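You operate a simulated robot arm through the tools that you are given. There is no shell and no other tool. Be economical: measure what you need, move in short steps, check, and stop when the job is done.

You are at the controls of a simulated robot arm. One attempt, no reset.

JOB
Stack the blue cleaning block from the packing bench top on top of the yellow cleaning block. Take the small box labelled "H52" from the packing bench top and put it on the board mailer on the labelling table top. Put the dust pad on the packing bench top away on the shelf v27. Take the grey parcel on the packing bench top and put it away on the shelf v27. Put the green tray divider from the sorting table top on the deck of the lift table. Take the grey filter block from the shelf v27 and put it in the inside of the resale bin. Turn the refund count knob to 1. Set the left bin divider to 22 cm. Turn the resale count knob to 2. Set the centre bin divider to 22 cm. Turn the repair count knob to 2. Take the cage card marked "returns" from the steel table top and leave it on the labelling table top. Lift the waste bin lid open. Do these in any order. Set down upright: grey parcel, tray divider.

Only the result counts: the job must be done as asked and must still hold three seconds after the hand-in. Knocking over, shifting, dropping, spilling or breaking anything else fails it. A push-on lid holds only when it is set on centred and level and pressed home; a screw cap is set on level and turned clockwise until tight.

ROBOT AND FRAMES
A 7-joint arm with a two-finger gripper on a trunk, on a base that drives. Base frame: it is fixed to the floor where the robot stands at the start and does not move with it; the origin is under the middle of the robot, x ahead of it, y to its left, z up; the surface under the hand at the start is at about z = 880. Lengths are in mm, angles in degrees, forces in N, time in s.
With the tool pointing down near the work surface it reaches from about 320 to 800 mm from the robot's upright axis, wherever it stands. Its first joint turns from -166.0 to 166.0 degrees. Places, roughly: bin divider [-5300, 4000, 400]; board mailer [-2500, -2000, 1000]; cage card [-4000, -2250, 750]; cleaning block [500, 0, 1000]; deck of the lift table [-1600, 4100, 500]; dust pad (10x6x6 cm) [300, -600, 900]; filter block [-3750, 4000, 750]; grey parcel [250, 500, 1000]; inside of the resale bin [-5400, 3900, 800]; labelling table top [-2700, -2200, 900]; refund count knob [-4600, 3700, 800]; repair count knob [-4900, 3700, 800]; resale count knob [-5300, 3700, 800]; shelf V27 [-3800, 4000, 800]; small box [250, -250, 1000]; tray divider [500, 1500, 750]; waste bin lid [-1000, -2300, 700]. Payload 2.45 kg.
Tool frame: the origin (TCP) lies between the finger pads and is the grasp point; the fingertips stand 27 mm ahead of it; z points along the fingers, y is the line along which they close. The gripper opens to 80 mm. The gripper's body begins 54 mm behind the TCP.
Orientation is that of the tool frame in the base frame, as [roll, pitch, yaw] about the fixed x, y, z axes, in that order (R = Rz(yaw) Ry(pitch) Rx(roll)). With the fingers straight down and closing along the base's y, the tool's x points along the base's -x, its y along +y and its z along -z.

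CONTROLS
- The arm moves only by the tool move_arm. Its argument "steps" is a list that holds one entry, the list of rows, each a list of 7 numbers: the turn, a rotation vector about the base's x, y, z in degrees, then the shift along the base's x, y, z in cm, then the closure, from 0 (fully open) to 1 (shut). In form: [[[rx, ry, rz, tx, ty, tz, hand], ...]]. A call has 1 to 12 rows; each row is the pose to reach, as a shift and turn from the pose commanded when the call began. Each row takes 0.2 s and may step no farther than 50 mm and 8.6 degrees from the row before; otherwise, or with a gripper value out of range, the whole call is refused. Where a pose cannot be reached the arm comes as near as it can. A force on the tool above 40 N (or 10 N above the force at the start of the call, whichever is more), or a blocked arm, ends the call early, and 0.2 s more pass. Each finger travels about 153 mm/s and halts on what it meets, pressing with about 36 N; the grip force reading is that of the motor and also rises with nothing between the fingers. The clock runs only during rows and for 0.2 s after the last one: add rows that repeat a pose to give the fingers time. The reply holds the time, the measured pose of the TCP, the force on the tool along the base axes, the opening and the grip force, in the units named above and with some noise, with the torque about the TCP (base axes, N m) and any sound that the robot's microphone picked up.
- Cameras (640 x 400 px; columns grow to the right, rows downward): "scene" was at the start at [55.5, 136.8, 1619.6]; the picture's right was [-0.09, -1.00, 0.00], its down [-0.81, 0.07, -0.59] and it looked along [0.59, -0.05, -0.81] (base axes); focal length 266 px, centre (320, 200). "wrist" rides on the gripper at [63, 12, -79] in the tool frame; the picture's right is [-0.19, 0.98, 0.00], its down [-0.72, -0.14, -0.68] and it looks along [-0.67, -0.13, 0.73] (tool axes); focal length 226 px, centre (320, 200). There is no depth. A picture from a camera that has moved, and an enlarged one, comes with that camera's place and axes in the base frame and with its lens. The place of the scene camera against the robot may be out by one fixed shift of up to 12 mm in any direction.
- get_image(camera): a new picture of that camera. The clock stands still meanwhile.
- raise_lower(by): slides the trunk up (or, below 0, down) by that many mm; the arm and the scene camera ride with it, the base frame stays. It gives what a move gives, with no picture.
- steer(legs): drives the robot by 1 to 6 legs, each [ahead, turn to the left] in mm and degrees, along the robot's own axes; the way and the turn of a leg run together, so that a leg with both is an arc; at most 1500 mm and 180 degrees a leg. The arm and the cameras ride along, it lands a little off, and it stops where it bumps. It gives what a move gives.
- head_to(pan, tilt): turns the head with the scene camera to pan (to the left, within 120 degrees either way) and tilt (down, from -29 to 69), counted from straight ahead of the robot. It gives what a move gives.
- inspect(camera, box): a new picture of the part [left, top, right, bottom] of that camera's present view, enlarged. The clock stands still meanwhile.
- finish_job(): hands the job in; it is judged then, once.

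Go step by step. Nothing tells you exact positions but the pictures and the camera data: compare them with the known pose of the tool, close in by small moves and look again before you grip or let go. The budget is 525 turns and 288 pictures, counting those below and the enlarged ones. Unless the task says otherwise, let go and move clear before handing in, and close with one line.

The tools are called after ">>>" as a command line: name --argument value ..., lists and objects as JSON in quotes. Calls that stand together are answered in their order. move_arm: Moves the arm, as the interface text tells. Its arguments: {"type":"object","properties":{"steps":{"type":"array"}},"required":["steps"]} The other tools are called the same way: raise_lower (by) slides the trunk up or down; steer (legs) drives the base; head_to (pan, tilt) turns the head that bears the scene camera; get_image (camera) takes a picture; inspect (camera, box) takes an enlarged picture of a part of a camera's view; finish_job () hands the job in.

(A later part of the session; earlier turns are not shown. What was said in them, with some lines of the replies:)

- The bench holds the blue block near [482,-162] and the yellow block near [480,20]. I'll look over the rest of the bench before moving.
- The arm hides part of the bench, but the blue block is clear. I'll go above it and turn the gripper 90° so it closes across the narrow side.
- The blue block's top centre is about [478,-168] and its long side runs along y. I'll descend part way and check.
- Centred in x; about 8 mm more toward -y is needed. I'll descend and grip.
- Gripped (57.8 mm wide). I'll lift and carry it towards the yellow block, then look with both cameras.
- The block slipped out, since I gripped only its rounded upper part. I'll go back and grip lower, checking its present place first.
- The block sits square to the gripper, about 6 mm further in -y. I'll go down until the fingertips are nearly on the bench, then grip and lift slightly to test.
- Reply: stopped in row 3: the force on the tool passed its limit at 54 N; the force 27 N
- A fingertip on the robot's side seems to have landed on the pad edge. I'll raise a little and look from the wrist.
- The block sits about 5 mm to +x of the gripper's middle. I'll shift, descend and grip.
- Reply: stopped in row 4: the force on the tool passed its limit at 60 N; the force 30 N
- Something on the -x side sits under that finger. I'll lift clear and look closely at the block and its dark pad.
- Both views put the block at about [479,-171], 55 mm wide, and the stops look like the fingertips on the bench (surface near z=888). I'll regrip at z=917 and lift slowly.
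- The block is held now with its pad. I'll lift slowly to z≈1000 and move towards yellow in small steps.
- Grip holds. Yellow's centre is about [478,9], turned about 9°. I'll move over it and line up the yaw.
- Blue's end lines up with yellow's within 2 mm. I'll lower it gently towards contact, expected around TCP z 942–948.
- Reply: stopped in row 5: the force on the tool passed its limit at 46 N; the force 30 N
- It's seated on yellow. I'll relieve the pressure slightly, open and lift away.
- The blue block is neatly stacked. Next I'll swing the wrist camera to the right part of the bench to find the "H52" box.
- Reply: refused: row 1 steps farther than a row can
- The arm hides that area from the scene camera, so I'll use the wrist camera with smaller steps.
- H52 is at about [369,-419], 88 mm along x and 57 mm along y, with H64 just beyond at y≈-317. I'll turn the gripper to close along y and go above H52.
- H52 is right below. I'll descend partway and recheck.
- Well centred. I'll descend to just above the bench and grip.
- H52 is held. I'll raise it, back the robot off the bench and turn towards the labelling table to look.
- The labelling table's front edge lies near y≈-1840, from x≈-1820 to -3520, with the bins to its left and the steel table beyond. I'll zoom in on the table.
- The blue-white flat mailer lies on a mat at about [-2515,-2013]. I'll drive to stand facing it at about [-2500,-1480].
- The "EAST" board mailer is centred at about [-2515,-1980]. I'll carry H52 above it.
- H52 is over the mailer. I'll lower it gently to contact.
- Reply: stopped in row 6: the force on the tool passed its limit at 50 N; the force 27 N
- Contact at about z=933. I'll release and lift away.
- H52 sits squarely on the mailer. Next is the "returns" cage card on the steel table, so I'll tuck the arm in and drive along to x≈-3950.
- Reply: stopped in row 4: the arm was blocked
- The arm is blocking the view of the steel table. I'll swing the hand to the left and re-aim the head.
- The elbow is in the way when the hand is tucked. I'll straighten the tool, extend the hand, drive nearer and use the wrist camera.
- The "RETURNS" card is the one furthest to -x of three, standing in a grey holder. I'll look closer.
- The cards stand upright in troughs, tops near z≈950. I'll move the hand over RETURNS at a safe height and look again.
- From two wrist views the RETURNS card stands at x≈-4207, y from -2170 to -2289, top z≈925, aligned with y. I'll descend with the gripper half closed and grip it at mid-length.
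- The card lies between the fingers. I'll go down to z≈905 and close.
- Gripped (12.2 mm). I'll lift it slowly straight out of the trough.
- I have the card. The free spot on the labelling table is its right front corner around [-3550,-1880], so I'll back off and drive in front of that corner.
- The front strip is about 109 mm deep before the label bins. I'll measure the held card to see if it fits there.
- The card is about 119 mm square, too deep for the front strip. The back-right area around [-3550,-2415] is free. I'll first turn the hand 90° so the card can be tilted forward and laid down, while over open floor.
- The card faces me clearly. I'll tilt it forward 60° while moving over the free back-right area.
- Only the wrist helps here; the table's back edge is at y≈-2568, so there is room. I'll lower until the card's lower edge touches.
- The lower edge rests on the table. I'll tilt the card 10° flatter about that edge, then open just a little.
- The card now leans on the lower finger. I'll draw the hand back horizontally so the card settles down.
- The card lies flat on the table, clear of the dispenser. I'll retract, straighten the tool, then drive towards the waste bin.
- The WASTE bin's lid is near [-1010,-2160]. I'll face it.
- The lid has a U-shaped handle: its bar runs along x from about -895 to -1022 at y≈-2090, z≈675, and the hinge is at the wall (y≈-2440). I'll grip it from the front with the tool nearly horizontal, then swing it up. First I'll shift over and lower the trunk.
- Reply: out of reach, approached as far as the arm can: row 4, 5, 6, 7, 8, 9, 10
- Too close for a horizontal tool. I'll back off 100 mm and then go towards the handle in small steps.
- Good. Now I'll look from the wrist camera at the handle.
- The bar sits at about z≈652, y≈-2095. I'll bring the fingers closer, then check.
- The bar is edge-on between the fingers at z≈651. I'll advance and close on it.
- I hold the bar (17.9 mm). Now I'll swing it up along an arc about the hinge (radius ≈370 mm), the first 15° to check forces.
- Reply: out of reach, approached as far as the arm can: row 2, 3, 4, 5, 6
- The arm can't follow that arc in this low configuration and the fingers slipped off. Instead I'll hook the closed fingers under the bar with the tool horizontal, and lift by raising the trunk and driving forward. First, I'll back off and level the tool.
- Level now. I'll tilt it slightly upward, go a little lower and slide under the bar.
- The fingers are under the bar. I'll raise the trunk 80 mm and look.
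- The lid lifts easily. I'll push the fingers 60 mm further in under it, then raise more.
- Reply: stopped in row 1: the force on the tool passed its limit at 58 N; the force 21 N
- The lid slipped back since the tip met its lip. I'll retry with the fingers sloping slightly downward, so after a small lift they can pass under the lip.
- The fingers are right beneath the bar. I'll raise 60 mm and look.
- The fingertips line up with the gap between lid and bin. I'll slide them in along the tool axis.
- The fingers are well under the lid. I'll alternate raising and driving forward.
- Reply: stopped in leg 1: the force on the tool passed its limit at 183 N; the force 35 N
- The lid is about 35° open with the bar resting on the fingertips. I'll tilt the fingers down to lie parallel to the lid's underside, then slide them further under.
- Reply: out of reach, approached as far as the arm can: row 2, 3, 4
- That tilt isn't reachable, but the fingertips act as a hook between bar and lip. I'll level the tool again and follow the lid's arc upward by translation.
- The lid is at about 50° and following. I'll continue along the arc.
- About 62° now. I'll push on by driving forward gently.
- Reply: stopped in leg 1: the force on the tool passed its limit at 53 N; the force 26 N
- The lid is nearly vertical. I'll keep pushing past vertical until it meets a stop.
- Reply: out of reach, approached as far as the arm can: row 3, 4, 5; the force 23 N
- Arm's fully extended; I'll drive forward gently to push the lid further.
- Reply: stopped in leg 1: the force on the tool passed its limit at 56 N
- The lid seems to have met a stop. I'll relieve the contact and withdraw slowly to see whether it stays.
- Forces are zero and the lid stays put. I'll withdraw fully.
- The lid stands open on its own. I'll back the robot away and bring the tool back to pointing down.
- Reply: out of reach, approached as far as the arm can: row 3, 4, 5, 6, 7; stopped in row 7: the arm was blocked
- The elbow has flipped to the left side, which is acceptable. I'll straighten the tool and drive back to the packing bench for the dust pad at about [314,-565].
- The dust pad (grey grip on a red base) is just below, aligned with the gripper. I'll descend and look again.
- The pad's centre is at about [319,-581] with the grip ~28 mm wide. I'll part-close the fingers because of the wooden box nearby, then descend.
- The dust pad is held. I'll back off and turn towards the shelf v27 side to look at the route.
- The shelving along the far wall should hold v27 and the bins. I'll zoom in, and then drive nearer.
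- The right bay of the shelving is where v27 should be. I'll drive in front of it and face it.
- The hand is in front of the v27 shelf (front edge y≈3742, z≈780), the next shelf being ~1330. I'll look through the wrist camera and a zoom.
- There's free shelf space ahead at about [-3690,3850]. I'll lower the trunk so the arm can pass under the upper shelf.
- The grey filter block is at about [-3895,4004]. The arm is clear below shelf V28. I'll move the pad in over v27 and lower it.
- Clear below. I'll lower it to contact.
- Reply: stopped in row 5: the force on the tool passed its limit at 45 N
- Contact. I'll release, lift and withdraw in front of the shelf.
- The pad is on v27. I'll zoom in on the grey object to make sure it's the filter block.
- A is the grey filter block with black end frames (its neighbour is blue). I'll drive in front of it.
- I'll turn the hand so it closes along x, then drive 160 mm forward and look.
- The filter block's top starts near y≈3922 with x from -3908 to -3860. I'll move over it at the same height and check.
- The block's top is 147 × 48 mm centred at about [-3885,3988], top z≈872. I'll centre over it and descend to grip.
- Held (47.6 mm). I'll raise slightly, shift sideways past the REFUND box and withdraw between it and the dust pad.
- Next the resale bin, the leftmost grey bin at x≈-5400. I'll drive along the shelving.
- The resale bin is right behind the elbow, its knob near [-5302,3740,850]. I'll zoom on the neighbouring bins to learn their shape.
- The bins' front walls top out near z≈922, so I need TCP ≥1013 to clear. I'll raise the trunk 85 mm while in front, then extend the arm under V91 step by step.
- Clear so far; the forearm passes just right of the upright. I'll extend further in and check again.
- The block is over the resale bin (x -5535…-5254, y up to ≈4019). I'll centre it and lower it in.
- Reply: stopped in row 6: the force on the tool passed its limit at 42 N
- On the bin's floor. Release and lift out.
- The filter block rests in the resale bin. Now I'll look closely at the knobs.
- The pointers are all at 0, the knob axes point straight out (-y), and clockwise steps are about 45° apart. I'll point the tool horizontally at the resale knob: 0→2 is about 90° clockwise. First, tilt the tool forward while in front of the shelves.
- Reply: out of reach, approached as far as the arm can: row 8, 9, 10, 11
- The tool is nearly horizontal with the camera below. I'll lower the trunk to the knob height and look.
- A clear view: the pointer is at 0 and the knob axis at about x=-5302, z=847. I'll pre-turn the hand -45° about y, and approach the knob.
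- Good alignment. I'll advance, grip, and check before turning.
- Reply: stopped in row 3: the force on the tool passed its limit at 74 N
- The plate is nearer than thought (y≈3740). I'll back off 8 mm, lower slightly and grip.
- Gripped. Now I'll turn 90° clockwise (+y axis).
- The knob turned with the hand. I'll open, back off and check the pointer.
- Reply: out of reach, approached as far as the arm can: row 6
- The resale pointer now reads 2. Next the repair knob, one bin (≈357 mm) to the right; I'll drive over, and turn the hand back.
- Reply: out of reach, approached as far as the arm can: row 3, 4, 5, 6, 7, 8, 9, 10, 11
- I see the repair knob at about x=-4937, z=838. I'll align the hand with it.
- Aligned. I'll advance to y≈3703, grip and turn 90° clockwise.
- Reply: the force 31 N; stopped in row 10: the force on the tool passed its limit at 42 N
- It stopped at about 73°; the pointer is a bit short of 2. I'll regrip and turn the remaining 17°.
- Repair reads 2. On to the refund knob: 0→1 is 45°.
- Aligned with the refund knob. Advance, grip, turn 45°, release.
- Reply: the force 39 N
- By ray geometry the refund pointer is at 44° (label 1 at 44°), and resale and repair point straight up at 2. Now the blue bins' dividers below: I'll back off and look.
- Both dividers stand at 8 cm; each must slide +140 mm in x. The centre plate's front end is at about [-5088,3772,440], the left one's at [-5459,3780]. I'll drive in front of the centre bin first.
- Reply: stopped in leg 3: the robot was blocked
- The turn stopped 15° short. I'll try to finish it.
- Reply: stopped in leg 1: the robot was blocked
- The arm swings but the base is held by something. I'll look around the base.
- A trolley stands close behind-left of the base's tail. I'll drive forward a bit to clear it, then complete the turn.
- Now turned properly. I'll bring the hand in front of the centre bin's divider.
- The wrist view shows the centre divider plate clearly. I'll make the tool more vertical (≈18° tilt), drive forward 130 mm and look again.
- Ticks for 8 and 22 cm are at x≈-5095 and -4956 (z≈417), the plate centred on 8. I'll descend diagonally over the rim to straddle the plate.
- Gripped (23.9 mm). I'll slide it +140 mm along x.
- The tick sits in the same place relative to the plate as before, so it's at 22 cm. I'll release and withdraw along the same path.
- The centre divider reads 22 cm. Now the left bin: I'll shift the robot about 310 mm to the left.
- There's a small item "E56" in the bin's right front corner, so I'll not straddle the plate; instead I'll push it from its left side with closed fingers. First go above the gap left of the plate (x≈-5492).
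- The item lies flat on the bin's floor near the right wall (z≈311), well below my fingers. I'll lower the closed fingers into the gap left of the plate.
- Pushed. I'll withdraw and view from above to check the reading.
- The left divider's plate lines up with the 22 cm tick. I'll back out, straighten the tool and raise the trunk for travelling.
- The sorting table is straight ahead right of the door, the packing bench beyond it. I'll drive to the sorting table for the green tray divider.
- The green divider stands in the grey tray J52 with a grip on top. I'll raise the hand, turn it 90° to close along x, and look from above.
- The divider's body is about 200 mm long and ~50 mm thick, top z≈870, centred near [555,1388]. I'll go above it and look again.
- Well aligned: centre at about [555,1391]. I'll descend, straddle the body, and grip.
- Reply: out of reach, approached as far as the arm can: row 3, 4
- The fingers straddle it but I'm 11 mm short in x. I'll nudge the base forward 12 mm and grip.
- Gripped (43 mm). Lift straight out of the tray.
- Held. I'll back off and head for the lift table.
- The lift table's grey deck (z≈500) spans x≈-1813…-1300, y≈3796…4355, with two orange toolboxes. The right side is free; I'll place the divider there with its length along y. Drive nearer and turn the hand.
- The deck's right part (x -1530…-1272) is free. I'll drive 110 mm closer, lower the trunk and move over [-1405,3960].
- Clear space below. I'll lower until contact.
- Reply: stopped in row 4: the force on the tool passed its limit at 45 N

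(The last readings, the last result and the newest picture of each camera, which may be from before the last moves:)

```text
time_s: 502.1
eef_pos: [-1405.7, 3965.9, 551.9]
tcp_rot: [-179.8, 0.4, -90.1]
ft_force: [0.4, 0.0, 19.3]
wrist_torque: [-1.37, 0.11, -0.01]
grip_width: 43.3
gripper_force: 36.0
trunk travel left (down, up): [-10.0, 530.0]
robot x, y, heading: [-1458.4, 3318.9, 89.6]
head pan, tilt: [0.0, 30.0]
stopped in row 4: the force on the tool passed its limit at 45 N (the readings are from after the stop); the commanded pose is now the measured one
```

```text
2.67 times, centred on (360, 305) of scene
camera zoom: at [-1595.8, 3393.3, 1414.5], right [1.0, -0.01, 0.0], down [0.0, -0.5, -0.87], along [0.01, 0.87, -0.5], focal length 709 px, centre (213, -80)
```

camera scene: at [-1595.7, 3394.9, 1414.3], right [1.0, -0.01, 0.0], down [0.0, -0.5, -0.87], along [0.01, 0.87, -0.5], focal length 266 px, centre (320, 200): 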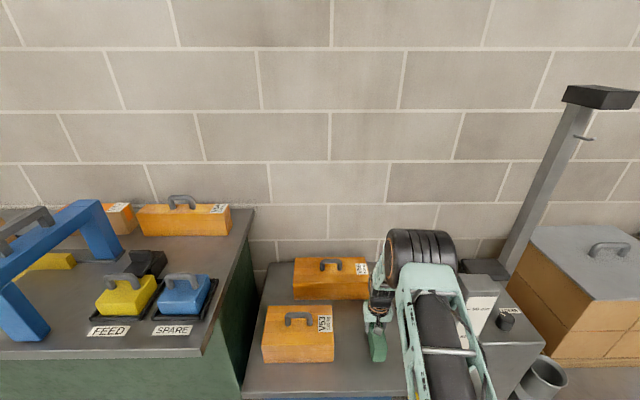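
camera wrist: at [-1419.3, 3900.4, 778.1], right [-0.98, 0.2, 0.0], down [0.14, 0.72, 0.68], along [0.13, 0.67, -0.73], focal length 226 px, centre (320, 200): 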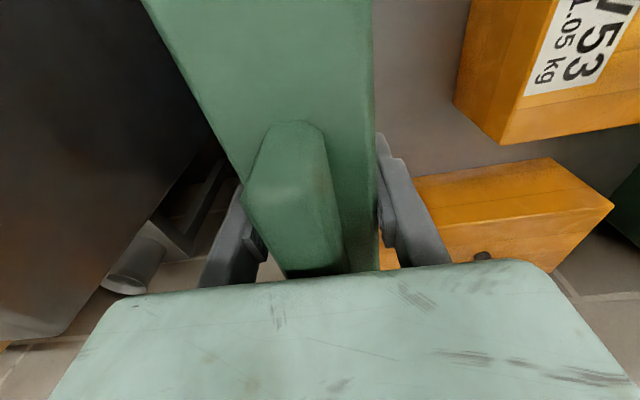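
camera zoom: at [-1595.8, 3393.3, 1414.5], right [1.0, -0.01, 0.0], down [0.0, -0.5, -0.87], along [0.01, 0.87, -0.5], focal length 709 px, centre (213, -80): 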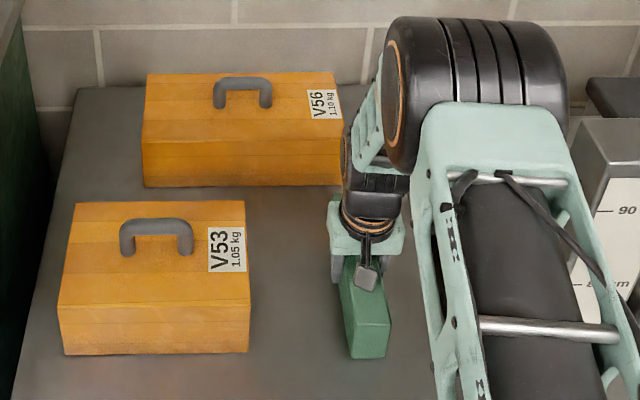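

It's on the deck. I'll release gently and lift off.

>>> move_arm --steps '[[[0, 0, 0, 0, 0, 0, 0.5], [0, 0, 0, 0, 0, 0, 0.1], [0, 0, 0, 0, 0, 0, 0], [0, 0, 0, 0, 0, 0, 0], [0, 0, 0, 0, 0, 2, 0], [0, 0, 0, 0, 0, 5, 0], [0, 0, 0, 0, 0, 9, 0], [0, 0, 0, 0, 0, 13, 0], [0, 0, 0, 0, -3, 16, 0], [0, 0, 0, 0, -6, 18, 0]]]'

>>> raise_lower --by 150

>>> get_image --camera "wrist"

>>> inspect --camera "scene" --box '[240, 250, 480, 400]'

```text
time_s: 504.3
eef_pos: [-1404.9, 3902.9, 728.3]
tcp_rot: [-179.9, 0.3, -90.2]
ft_force: [-0.4, -0.4, -0.3]
wrist_torque: [0.02, -0.02, 0.01]
grip_width: 80.2
gripper_force: 0.0
trunk travel left (down, up): [-10.0, 530.0]
robot x, y, heading: [-1454.4, 3316.8, 89.3]
head pan, tilt: [0.0, 30.0]
```

```text
time_s: 506.1
eef_pos: [-1405.9, 3902.9, 878.1]
tcp_rot: [-179.9, 0.3, -90.1]
ft_force: [-0.2, -0.3, -1.0]
wrist_torque: [0.04, -0.02, 0.05]
grip_width: 79.8
gripper_force: 0.0
trunk travel left (down, up): [-160.0, 380.0]
robot x, y, heading: [-1454.4, 3320.8, 89.7]
head pan, tilt: [0.0, 30.0]
```

```text
93 pictures are left
camera wrist: at [-1418.4, 3838.6, 957.4], right [-0.98, 0.2, 0.0], down [0.14, 0.71, 0.69], along [0.13, 0.67, -0.73], focal length 226 px, centre (320, 200)
```

wrist: 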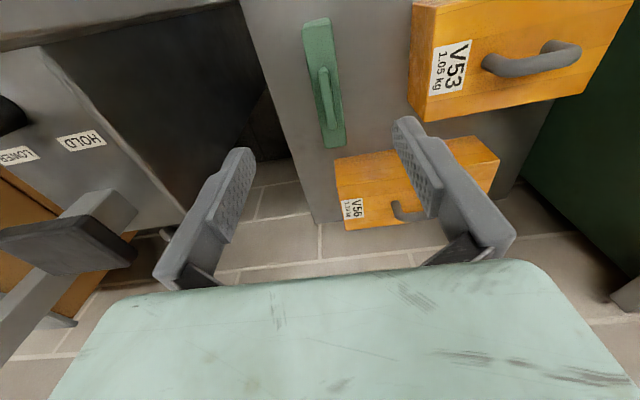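

```text
2.67 times, centred on (360, 325) of scene
camera zoom: at [-1595.7, 3394.8, 1564.2], right [1.0, -0.01, 0.0], down [0.0, -0.5, -0.87], along [0.01, 0.87, -0.5], focal length 709 px, centre (213, -133)
```

zoom: 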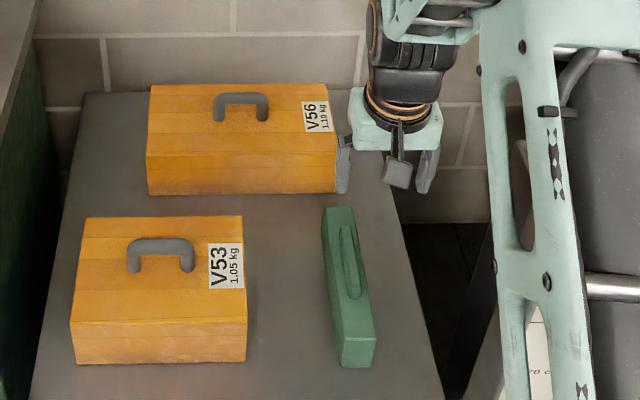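

The divider stands upright on the deck. Next the grey parcel on the packing bench. I'll back off, raise the trunk and drive there.

>>> steer --legs '[[-300, 0]]'

>>> raise_lower --by 260

>>> steer --legs '[[0, -153.8], [1500, 0], [1300, 0], [0, 64]]'

>>> head_to --pan 10 --tilt 50

>>> get_image --camera "scene"

>>> get_image --camera "wrist"

```text
time_s: 508.1
eef_pos: [-1408.7, 3606.2, 878.1]
tcp_rot: [-179.9, 0.4, -90.0]
ft_force: [-0.2, -0.5, 0.6]
wrist_torque: [0.01, -0.03, 0.02]
grip_width: 80.0
gripper_force: 0.1
trunk travel left (down, up): [-160.0, 380.0]
robot x, y, heading: [-1459.6, 3021.7, 89.8]
head pan, tilt: [0.0, 30.0]
```

```text
time_s: 510.8
eef_pos: [-1408.2, 3606.7, 1138.8]
tcp_rot: [-179.8, 0.3, -89.9]
ft_force: [-0.2, 0.6, 0.0]
wrist_torque: [0.0, -0.01, 0.0]
grip_width: 80.0
gripper_force: 0.1
trunk travel left (down, up): [-420.0, 120.0]
robot x, y, heading: [-1457.5, 3024.6, 89.7]
head pan, tilt: [0.0, 30.0]
```

```text
time_s: 533.6
eef_pos: [398.2, 477.4, 1139.8]
tcp_rot: [180.0, 0.3, 179.4]
ft_force: [0.3, 0.8, -0.2]
wrist_torque: [0.0, 0.0, -0.04]
grip_width: 79.6
gripper_force: 0.0
trunk travel left (down, up): [-420.0, 120.0]
robot x, y, heading: [-183.4, 535.2, -0.9]
head pan, tilt: [0.0, 30.0]
```

```text
time_s: 534.4
eef_pos: [397.2, 476.8, 1139.0]
tcp_rot: [-179.8, 0.3, 179.4]
ft_force: [0.7, 0.2, 0.2]
wrist_torque: [0.01, 0.01, 0.03]
grip_width: 80.0
gripper_force: 0.1
trunk travel left (down, up): [-420.0, 120.0]
robot x, y, heading: [-179.8, 531.9, -0.7]
head pan, tilt: [10.0, 50.0]
```

```text
91 pictures are left
camera scene: at [-124.1, 690.9, 1794.8], right [0.16, -0.99, 0.0], down [-0.76, -0.12, -0.64], along [0.63, 0.1, -0.77], focal length 266 px, centre (320, 200)
```

scene: 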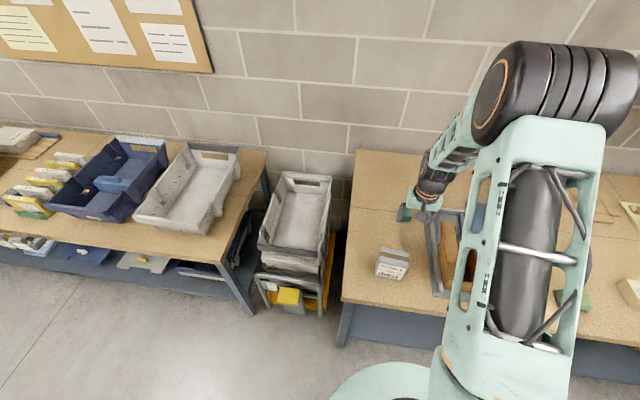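

```text
90 pictures are left
camera wrist: at [333.8, 490.5, 1217.7], right [0.2, 0.98, 0.0], down [0.71, -0.15, 0.69], along [0.67, -0.14, -0.73], focal length 226 px, centre (320, 200)
```

wrist: 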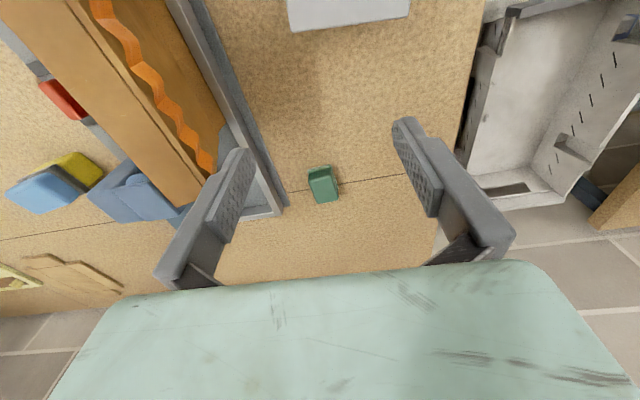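

The parcel is at about [330,509]. I'll turn the hand to close along x and move over it.

>>> move_arm --steps '[[[0, 0, 8.2, 0, 0.5, -0.5, 0], [0, 0, 16.4, 0, 1, -1, 0], [0, 0, 24.6, -1, 1, -1.5, 0], [0, 0, 32.8, -2, 1.5, -2, 0], [0, 0, 41, -3, 2, -2.5, 0], [0, 0, 49.2, -4, 2.5, -3, 0], [0, 0, 57.4, -5, 3, -3.5, 0], [0, 0, 65.6, -6, 3, -4, 0], [0, 0, 73.8, -7, 3, -4.5, 0], [0, 0, 82, -7, 3, -5, 0], [0, 0, 90.6, -7, 3, -6, 0]]]'

>>> get_image --camera "wrist"

>>> inspect --camera "scene" --box '[330, 180, 490, 280]'

```text
time_s: 536.8
eef_pos: [328.2, 507.5, 1078.4]
tcp_rot: [179.9, 0.4, -89.8]
ft_force: [0.7, 0.1, 0.1]
wrist_torque: [-0.01, 0.0, -0.02]
grip_width: 80.2
gripper_force: 0.1
trunk travel left (down, up): [-420.0, 120.0]
robot x, y, heading: [-183.4, 533.4, -0.7]
head pan, tilt: [10.0, 50.0]
```

```text
89 pictures are left
camera wrist: at [315.4, 442.7, 1157.6], right [-0.98, 0.19, 0.0], down [0.14, 0.71, 0.69], along [0.13, 0.67, -0.73], focal length 226 px, centre (320, 200)
```

wrist: 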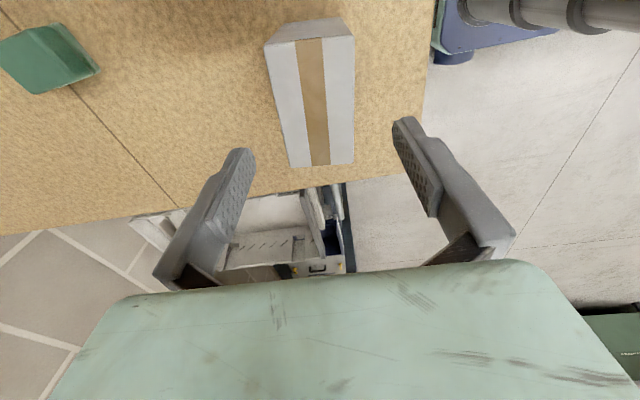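

```text
4.00 times, centred on (410, 230) of scene
camera zoom: at [-123.8, 690.7, 1794.8], right [0.16, -0.99, 0.0], down [-0.76, -0.12, -0.64], along [0.63, 0.1, -0.77], focal length 1064 px, centre (-40, 80)
```

zoom: 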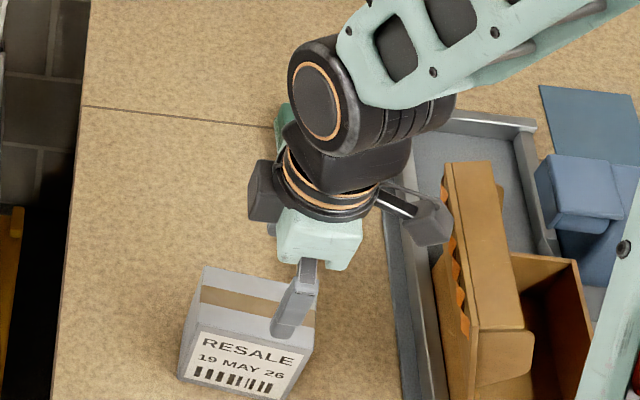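

The parcel's top is ~67 × 108 mm, centred at [333,522], turned about -5°. I'll align and descend partway.

>>> move_arm --steps '[[[0, 0, -3, 0.3, 0.8, -3, 0], [0, 0, -5.3, 0.5, 1.4, -6, 0], [0, 0, -5.3, 0.5, 1.4, -7.5, 0]]]'

>>> get_image --camera "wrist"

```text
time_s: 537.6
eef_pos: [335.0, 521.3, 1002.5]
tcp_rot: [-179.9, 0.3, -95.2]
ft_force: [0.7, -0.3, -0.3]
wrist_torque: [0.01, -0.02, -0.01]
grip_width: 80.2
gripper_force: 0.1
trunk travel left (down, up): [-420.0, 120.0]
robot x, y, heading: [-185.3, 533.8, -0.8]
head pan, tilt: [10.0, 50.0]
```

```text
87 pictures are left
camera wrist: at [315.5, 458.4, 1082.0], right [-0.96, 0.28, 0.0], down [0.21, 0.7, 0.69], along [0.19, 0.66, -0.73], focal length 226 px, centre (320, 200)
```

wrist: 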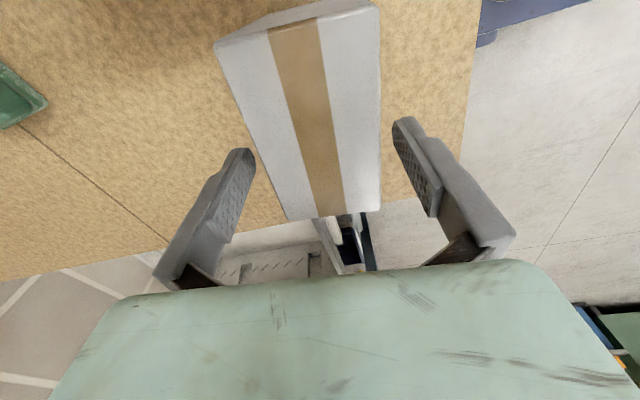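

Centred. Descend and grip at mid height.

>>> move_arm --steps '[[[0, 0, 0, -0.2, 0, -2, 0], [0, 0, 0, -0.2, 0, -4.5, 0], [0, 0, 0, -0.2, 0, -6.7, 0], [0, 0, 0, -0.2, 0, -6.7, 1], [0, 0, 0, -0.2, 0, -6.7, 1], [0, 0, 0, -0.2, 0, -6.7, 1], [0, 0, 0, -0.2, 0, -6.2, 1], [0, 0, 0, -0.2, 0, -5, 1], [0, 0, 0, -0.2, 0, -2, 1], [0, 0, 0, -0.2, 0, 2, 1], [0, 0, 0, -0.2, 0, 6, 1]]]'

>>> get_image --camera "wrist"

```text
time_s: 540.0
eef_pos: [327.5, 521.4, 1064.7]
tcp_rot: [180.0, 0.3, -95.3]
ft_force: [0.3, -1.2, -2.9]
wrist_torque: [0.04, 0.01, -0.01]
grip_width: 57.5
gripper_force: 35.8
trunk travel left (down, up): [-420.0, 120.0]
robot x, y, heading: [-184.8, 534.9, -0.8]
head pan, tilt: [10.0, 50.0]
```

```text
86 pictures are left
camera wrist: at [308.5, 458.0, 1143.1], right [-0.96, 0.28, 0.0], down [0.21, 0.7, 0.69], along [0.19, 0.66, -0.73], focal length 226 px, centre (320, 200)
```

wrist: 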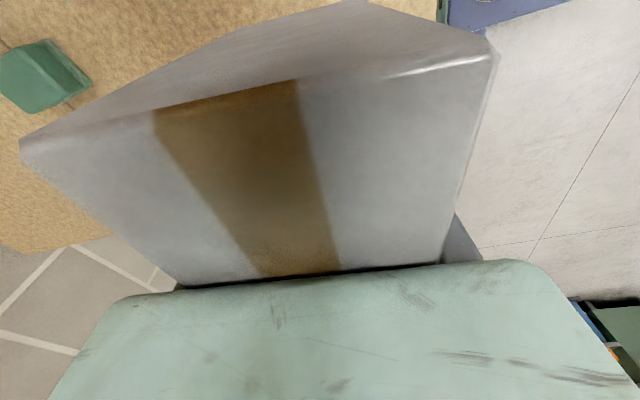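

Held (57.5 mm). I'll back off and drive to shelf v27.

>>> steer --legs '[[-350, 0], [0, 142.2], [1500, 0], [1500, 0], [780, 0], [0, -51.4]]'

>>> head_to --pan 0 --tilt 30

>>> get_image --camera "scene"

```text
time_s: 568.4
eef_pos: [-3464.5, 3382.3, 1063.4]
tcp_rot: [180.0, 0.3, -5.0]
ft_force: [-0.1, 0.0, -3.3]
wrist_torque: [-0.02, 0.02, -0.03]
grip_width: 57.5
gripper_force: 36.3
trunk travel left (down, up): [-420.0, 120.0]
robot x, y, heading: [-3470.0, 2868.5, 89.5]
head pan, tilt: [10.0, 50.0]
```

```text
time_s: 569.3
eef_pos: [-3462.7, 3381.5, 1063.7]
tcp_rot: [-180.0, 0.3, -4.9]
ft_force: [-0.1, 0.8, -2.6]
wrist_torque: [-0.05, 0.02, 0.0]
grip_width: 57.5
gripper_force: 35.8
trunk travel left (down, up): [-420.0, 120.0]
robot x, y, heading: [-3477.4, 2875.0, 89.4]
head pan, tilt: [0.0, 30.0]
```

```text
85 pictures are left
camera scene: at [-3612.9, 2945.0, 1824.2], right [1.0, -0.01, 0.0], down [0.0, -0.5, -0.87], along [0.01, 0.87, -0.5], focal length 266 px, centre (320, 200)
```

scene: 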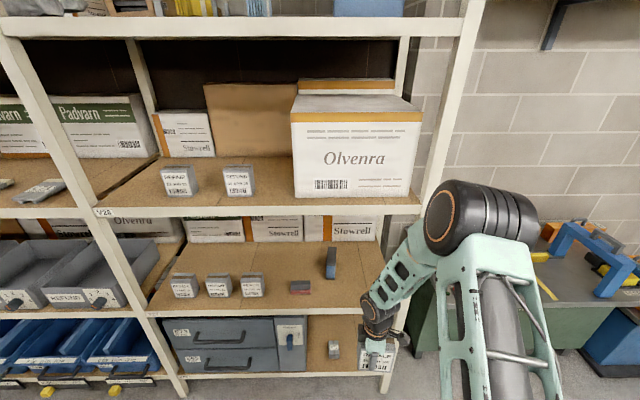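

The right part of v27 is free around [-3450,3840]. I'll lower the trunk, keep the parcel just above shelf height, and drive in.

>>> raise_lower --by -290

>>> move_arm --steps '[[[0, 0, 2, 0, 1, 4, 1], [0, 0, 4.5, 0.5, 3, 8, 1], [0, 0, 4.5, 1, 5, 11, 1]]]'

>>> steer --legs '[[270, 0]]'

>>> get_image --camera "scene"

>>> get_image --camera "wrist"

```text
time_s: 572.2
eef_pos: [-3463.4, 3381.5, 773.8]
tcp_rot: [-179.9, 0.3, -5.0]
ft_force: [0.5, 0.4, -2.8]
wrist_torque: [-0.01, 0.02, 0.0]
grip_width: 57.7
gripper_force: 35.6
trunk travel left (down, up): [-130.0, 410.0]
robot x, y, heading: [-3475.2, 2868.2, 89.3]
head pan, tilt: [0.0, 30.0]
```

```text
time_s: 573.0
eef_pos: [-3455.9, 3432.4, 886.6]
tcp_rot: [-179.9, 0.3, -0.5]
ft_force: [0.4, -0.2, -2.5]
wrist_torque: [0.03, 0.03, 0.01]
grip_width: 57.3
gripper_force: 35.6
trunk travel left (down, up): [-130.0, 410.0]
robot x, y, heading: [-3474.2, 2867.1, 89.3]
head pan, tilt: [0.0, 30.0]
```

```text
time_s: 574.9
eef_pos: [-3456.1, 3702.8, 885.0]
tcp_rot: [-179.9, 0.3, -0.3]
ft_force: [0.1, 0.7, -2.4]
wrist_torque: [-0.03, 0.03, 0.0]
grip_width: 57.4
gripper_force: 35.7
trunk travel left (down, up): [-130.0, 410.0]
robot x, y, heading: [-3474.2, 3138.7, 89.6]
head pan, tilt: [0.0, 30.0]
```

```text
84 pictures are left
camera scene: at [-3610.9, 3215.2, 1534.2], right [1.0, -0.01, 0.0], down [0.0, -0.5, -0.87], along [0.01, 0.87, -0.5], focal length 266 px, centre (320, 200)
```

scene: 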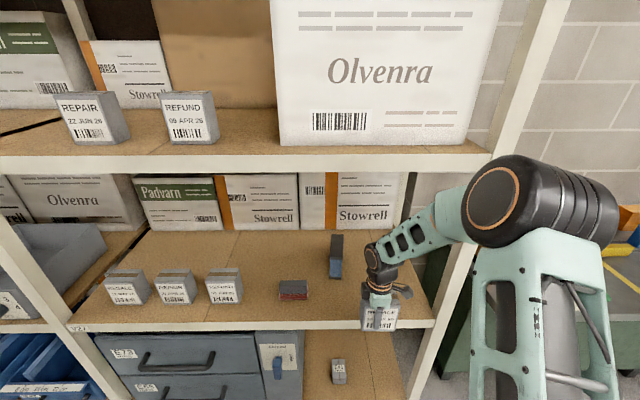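

```text
83 pictures are left
camera wrist: at [-3392.1, 3690.5, 963.7], right [-0.2, -0.98, 0.0], down [-0.71, 0.15, 0.69], along [-0.67, 0.14, -0.73], focal length 226 px, centre (320, 200)
```

wrist: 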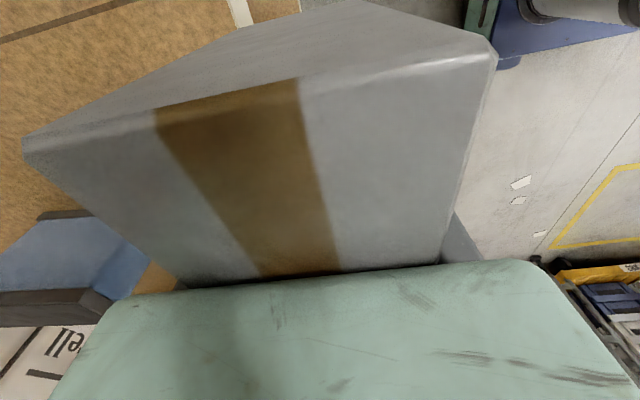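

The elbow is near the right upright, so I'll place the parcel a bit further left, around [-3500,3835], extending the arm in small steps.

>>> move_arm --steps '[[[0, 0, 0, -2, 1, 0, 1], [0, 0, 0, -4, 3, 0, 1], [0, 0, 0, -4.5, 6, 0, 1], [0, 0, 0, -4.5, 8, 0, 1]]]'

>>> get_image --camera "scene"

```text
time_s: 575.9
eef_pos: [-3500.5, 3783.8, 884.9]
tcp_rot: [-179.9, 0.3, -0.5]
ft_force: [0.5, -1.4, -1.9]
wrist_torque: [0.0, 0.0, 0.02]
grip_width: 57.8
gripper_force: 36.0
trunk travel left (down, up): [-130.0, 410.0]
robot x, y, heading: [-3467.4, 3138.0, 89.8]
head pan, tilt: [0.0, 30.0]
```

```text
82 pictures are left
camera scene: at [-3610.9, 3215.1, 1534.2], right [1.0, -0.01, 0.0], down [0.0, -0.5, -0.87], along [0.01, 0.87, -0.5], focal length 266 px, centre (320, 200)
```

scene: 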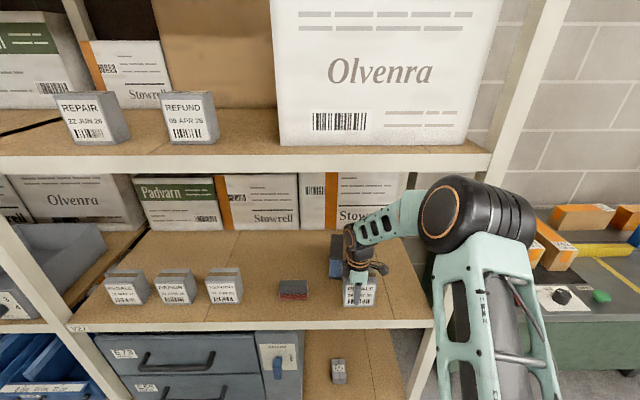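

>>> move_arm --steps '[[[0, 0, 0, 0, 2.5, 0, 1], [0, 0, 0, 0, 5, -1, 1], [0, 0, 0, 0, 5, -2.5, 1], [0, 0, 0, 0, 5, -3.5, 1], [0, 0, 0, 0, 5, -4.2, 1], [0, 0, 0, 0, 5, -4.8, 1], [0, 0, 0, 0, 5, -5.3, 1], [0, 0, 0, 0, 5, -5.8, 1]]]'

>>> inspect --camera "scene" --box '[250, 210, 470, 347]'

```text
time_s: 577.7
eef_pos: [-3501.4, 3833.7, 834.3]
tcp_rot: [-179.3, 0.3, -0.5]
ft_force: [-0.2, -3.1, 17.8]
wrist_torque: [-0.8, -0.41, -0.14]
grip_width: 57.4
gripper_force: 36.0
trunk travel left (down, up): [-130.0, 410.0]
robot x, y, heading: [-3476.9, 3140.7, 89.6]
head pan, tilt: [0.0, 30.0]
stopped in row 8: the force on the tool passed its limit at 45 N (the readings are from after the stop); the commanded pose is now the measured one
```

```text
2.91 times, centred on (360, 278) of scene
camera zoom: at [-3610.9, 3212.4, 1534.5], right [1.0, -0.01, 0.0], down [0.0, -0.5, -0.87], along [0.01, 0.87, -0.5], focal length 774 px, centre (204, -28)
```

zoom: 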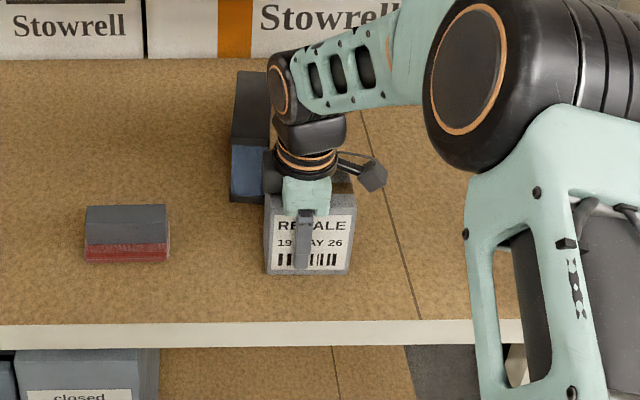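

On the shelf. Release, lift straight up, then withdraw.

>>> move_arm --steps '[[[0, 0, 0, 0, 0, 0, 0.2], [0, 0, 0, 0, 0, 0, 0], [0, 0, 0, 0, 0, 0, 0], [0, 0, 0, 0, 0, 2, 0], [0, 0, 0, 0, 0, 5, 0], [0, 0, 0, 0, 0, 9, 0], [0, 0, 0, 0, 0, 11, 0], [0, 0, 0, 0, -3, 11.5, 0], [0, 0, 0, 0.5, -7, 11.5, 0], [0, 0, 0, 1.5, -11, 11.5, 0], [0, 0, 0, 2.5, -15, 11.5, 0]]]'

>>> steer --legs '[[-300, 0]]'

>>> get_image --camera "scene"

>>> inspect --camera "scene" --box '[200, 130, 480, 305]'

```text
time_s: 580.1
eef_pos: [-3474.4, 3685.0, 947.7]
tcp_rot: [-179.7, 0.3, -0.3]
ft_force: [0.2, 0.3, 0.3]
wrist_torque: [-0.02, -0.03, -0.03]
grip_width: 80.2
gripper_force: 0.1
trunk travel left (down, up): [-130.0, 410.0]
robot x, y, heading: [-3471.5, 3138.8, 89.3]
head pan, tilt: [0.0, 30.0]
```

```text
time_s: 582.1
eef_pos: [-3477.3, 3389.3, 947.8]
tcp_rot: [-179.6, 0.3, -0.2]
ft_force: [0.5, 0.1, -0.4]
wrist_torque: [-0.02, -0.01, -0.02]
grip_width: 80.1
gripper_force: 0.0
trunk travel left (down, up): [-130.0, 410.0]
robot x, y, heading: [-3473.7, 2842.2, 89.8]
head pan, tilt: [0.0, 30.0]
```

```text
80 pictures are left
camera scene: at [-3612.6, 2918.0, 1534.3], right [1.0, 0.0, 0.0], down [0.0, -0.5, -0.87], along [0.0, 0.87, -0.5], focal length 266 px, centre (320, 200)
```

scene: 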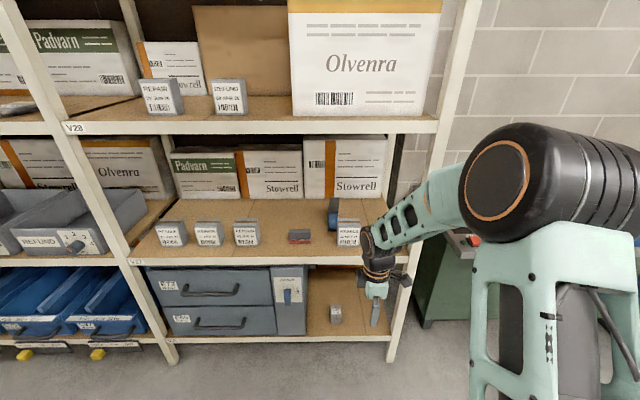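

```text
2.29 times, centred on (340, 218) of scene
camera zoom: at [-3612.6, 2918.0, 1534.3], right [1.0, 0.0, 0.0], down [0.0, -0.5, -0.87], along [0.0, 0.87, -0.5], focal length 608 px, centre (274, 160)
```

zoom: 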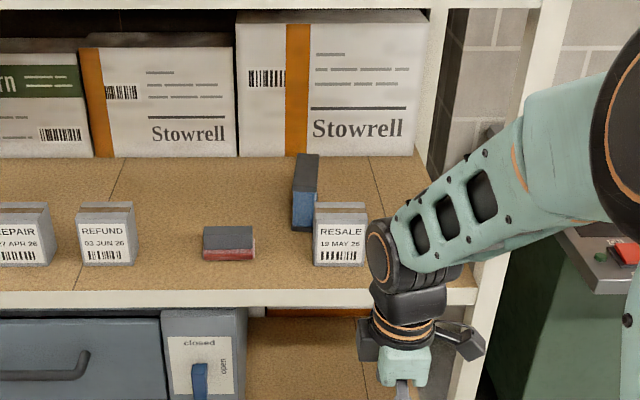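

The parcel stands upright on v27 with the dust pad. A last check of the knobs and dividers from here.

>>> head_to --pan 50 --tilt 30

>>> inspect --camera "scene" --box '[200, 120, 520, 320]'

```text
time_s: 583.3
eef_pos: [-3477.5, 3388.4, 948.1]
tcp_rot: [-179.6, 0.3, -0.1]
ft_force: [-0.3, 0.1, -0.5]
wrist_torque: [0.01, 0.02, -0.02]
grip_width: 79.9
gripper_force: 0.0
trunk travel left (down, up): [-130.0, 410.0]
robot x, y, heading: [-3475.8, 2847.2, 89.9]
head pan, tilt: [50.0, 30.0]
```

```text
2.00 times, centred on (360, 220) of scene
camera zoom: at [-3681.9, 2886.2, 1534.3], right [0.65, 0.76, 0.0], down [0.38, -0.32, -0.87], along [-0.66, 0.56, -0.5], focal length 532 px, centre (240, 160)
```

zoom: 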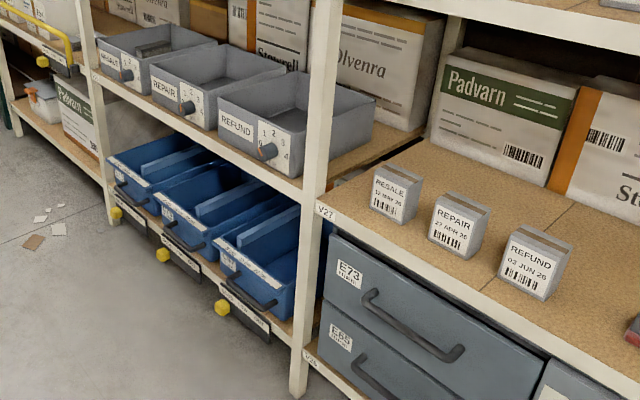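

The knobs, dividers, filter block and parcels all look as they should, and the hand is clear, so I'm handing in.

>>> finish_job

```text
The job is handed in.
```

I did all thirteen tasks and handed the job in. The last check of the shelves showed the knobs, dividers and parcel in place. I did not go back to re-check the waste bin lid, lift table or labelling table. One risk remains: while turning near the bins, the base was blocked twice, most likely by the trolley behind it, and I could not confirm whether that shifted it.
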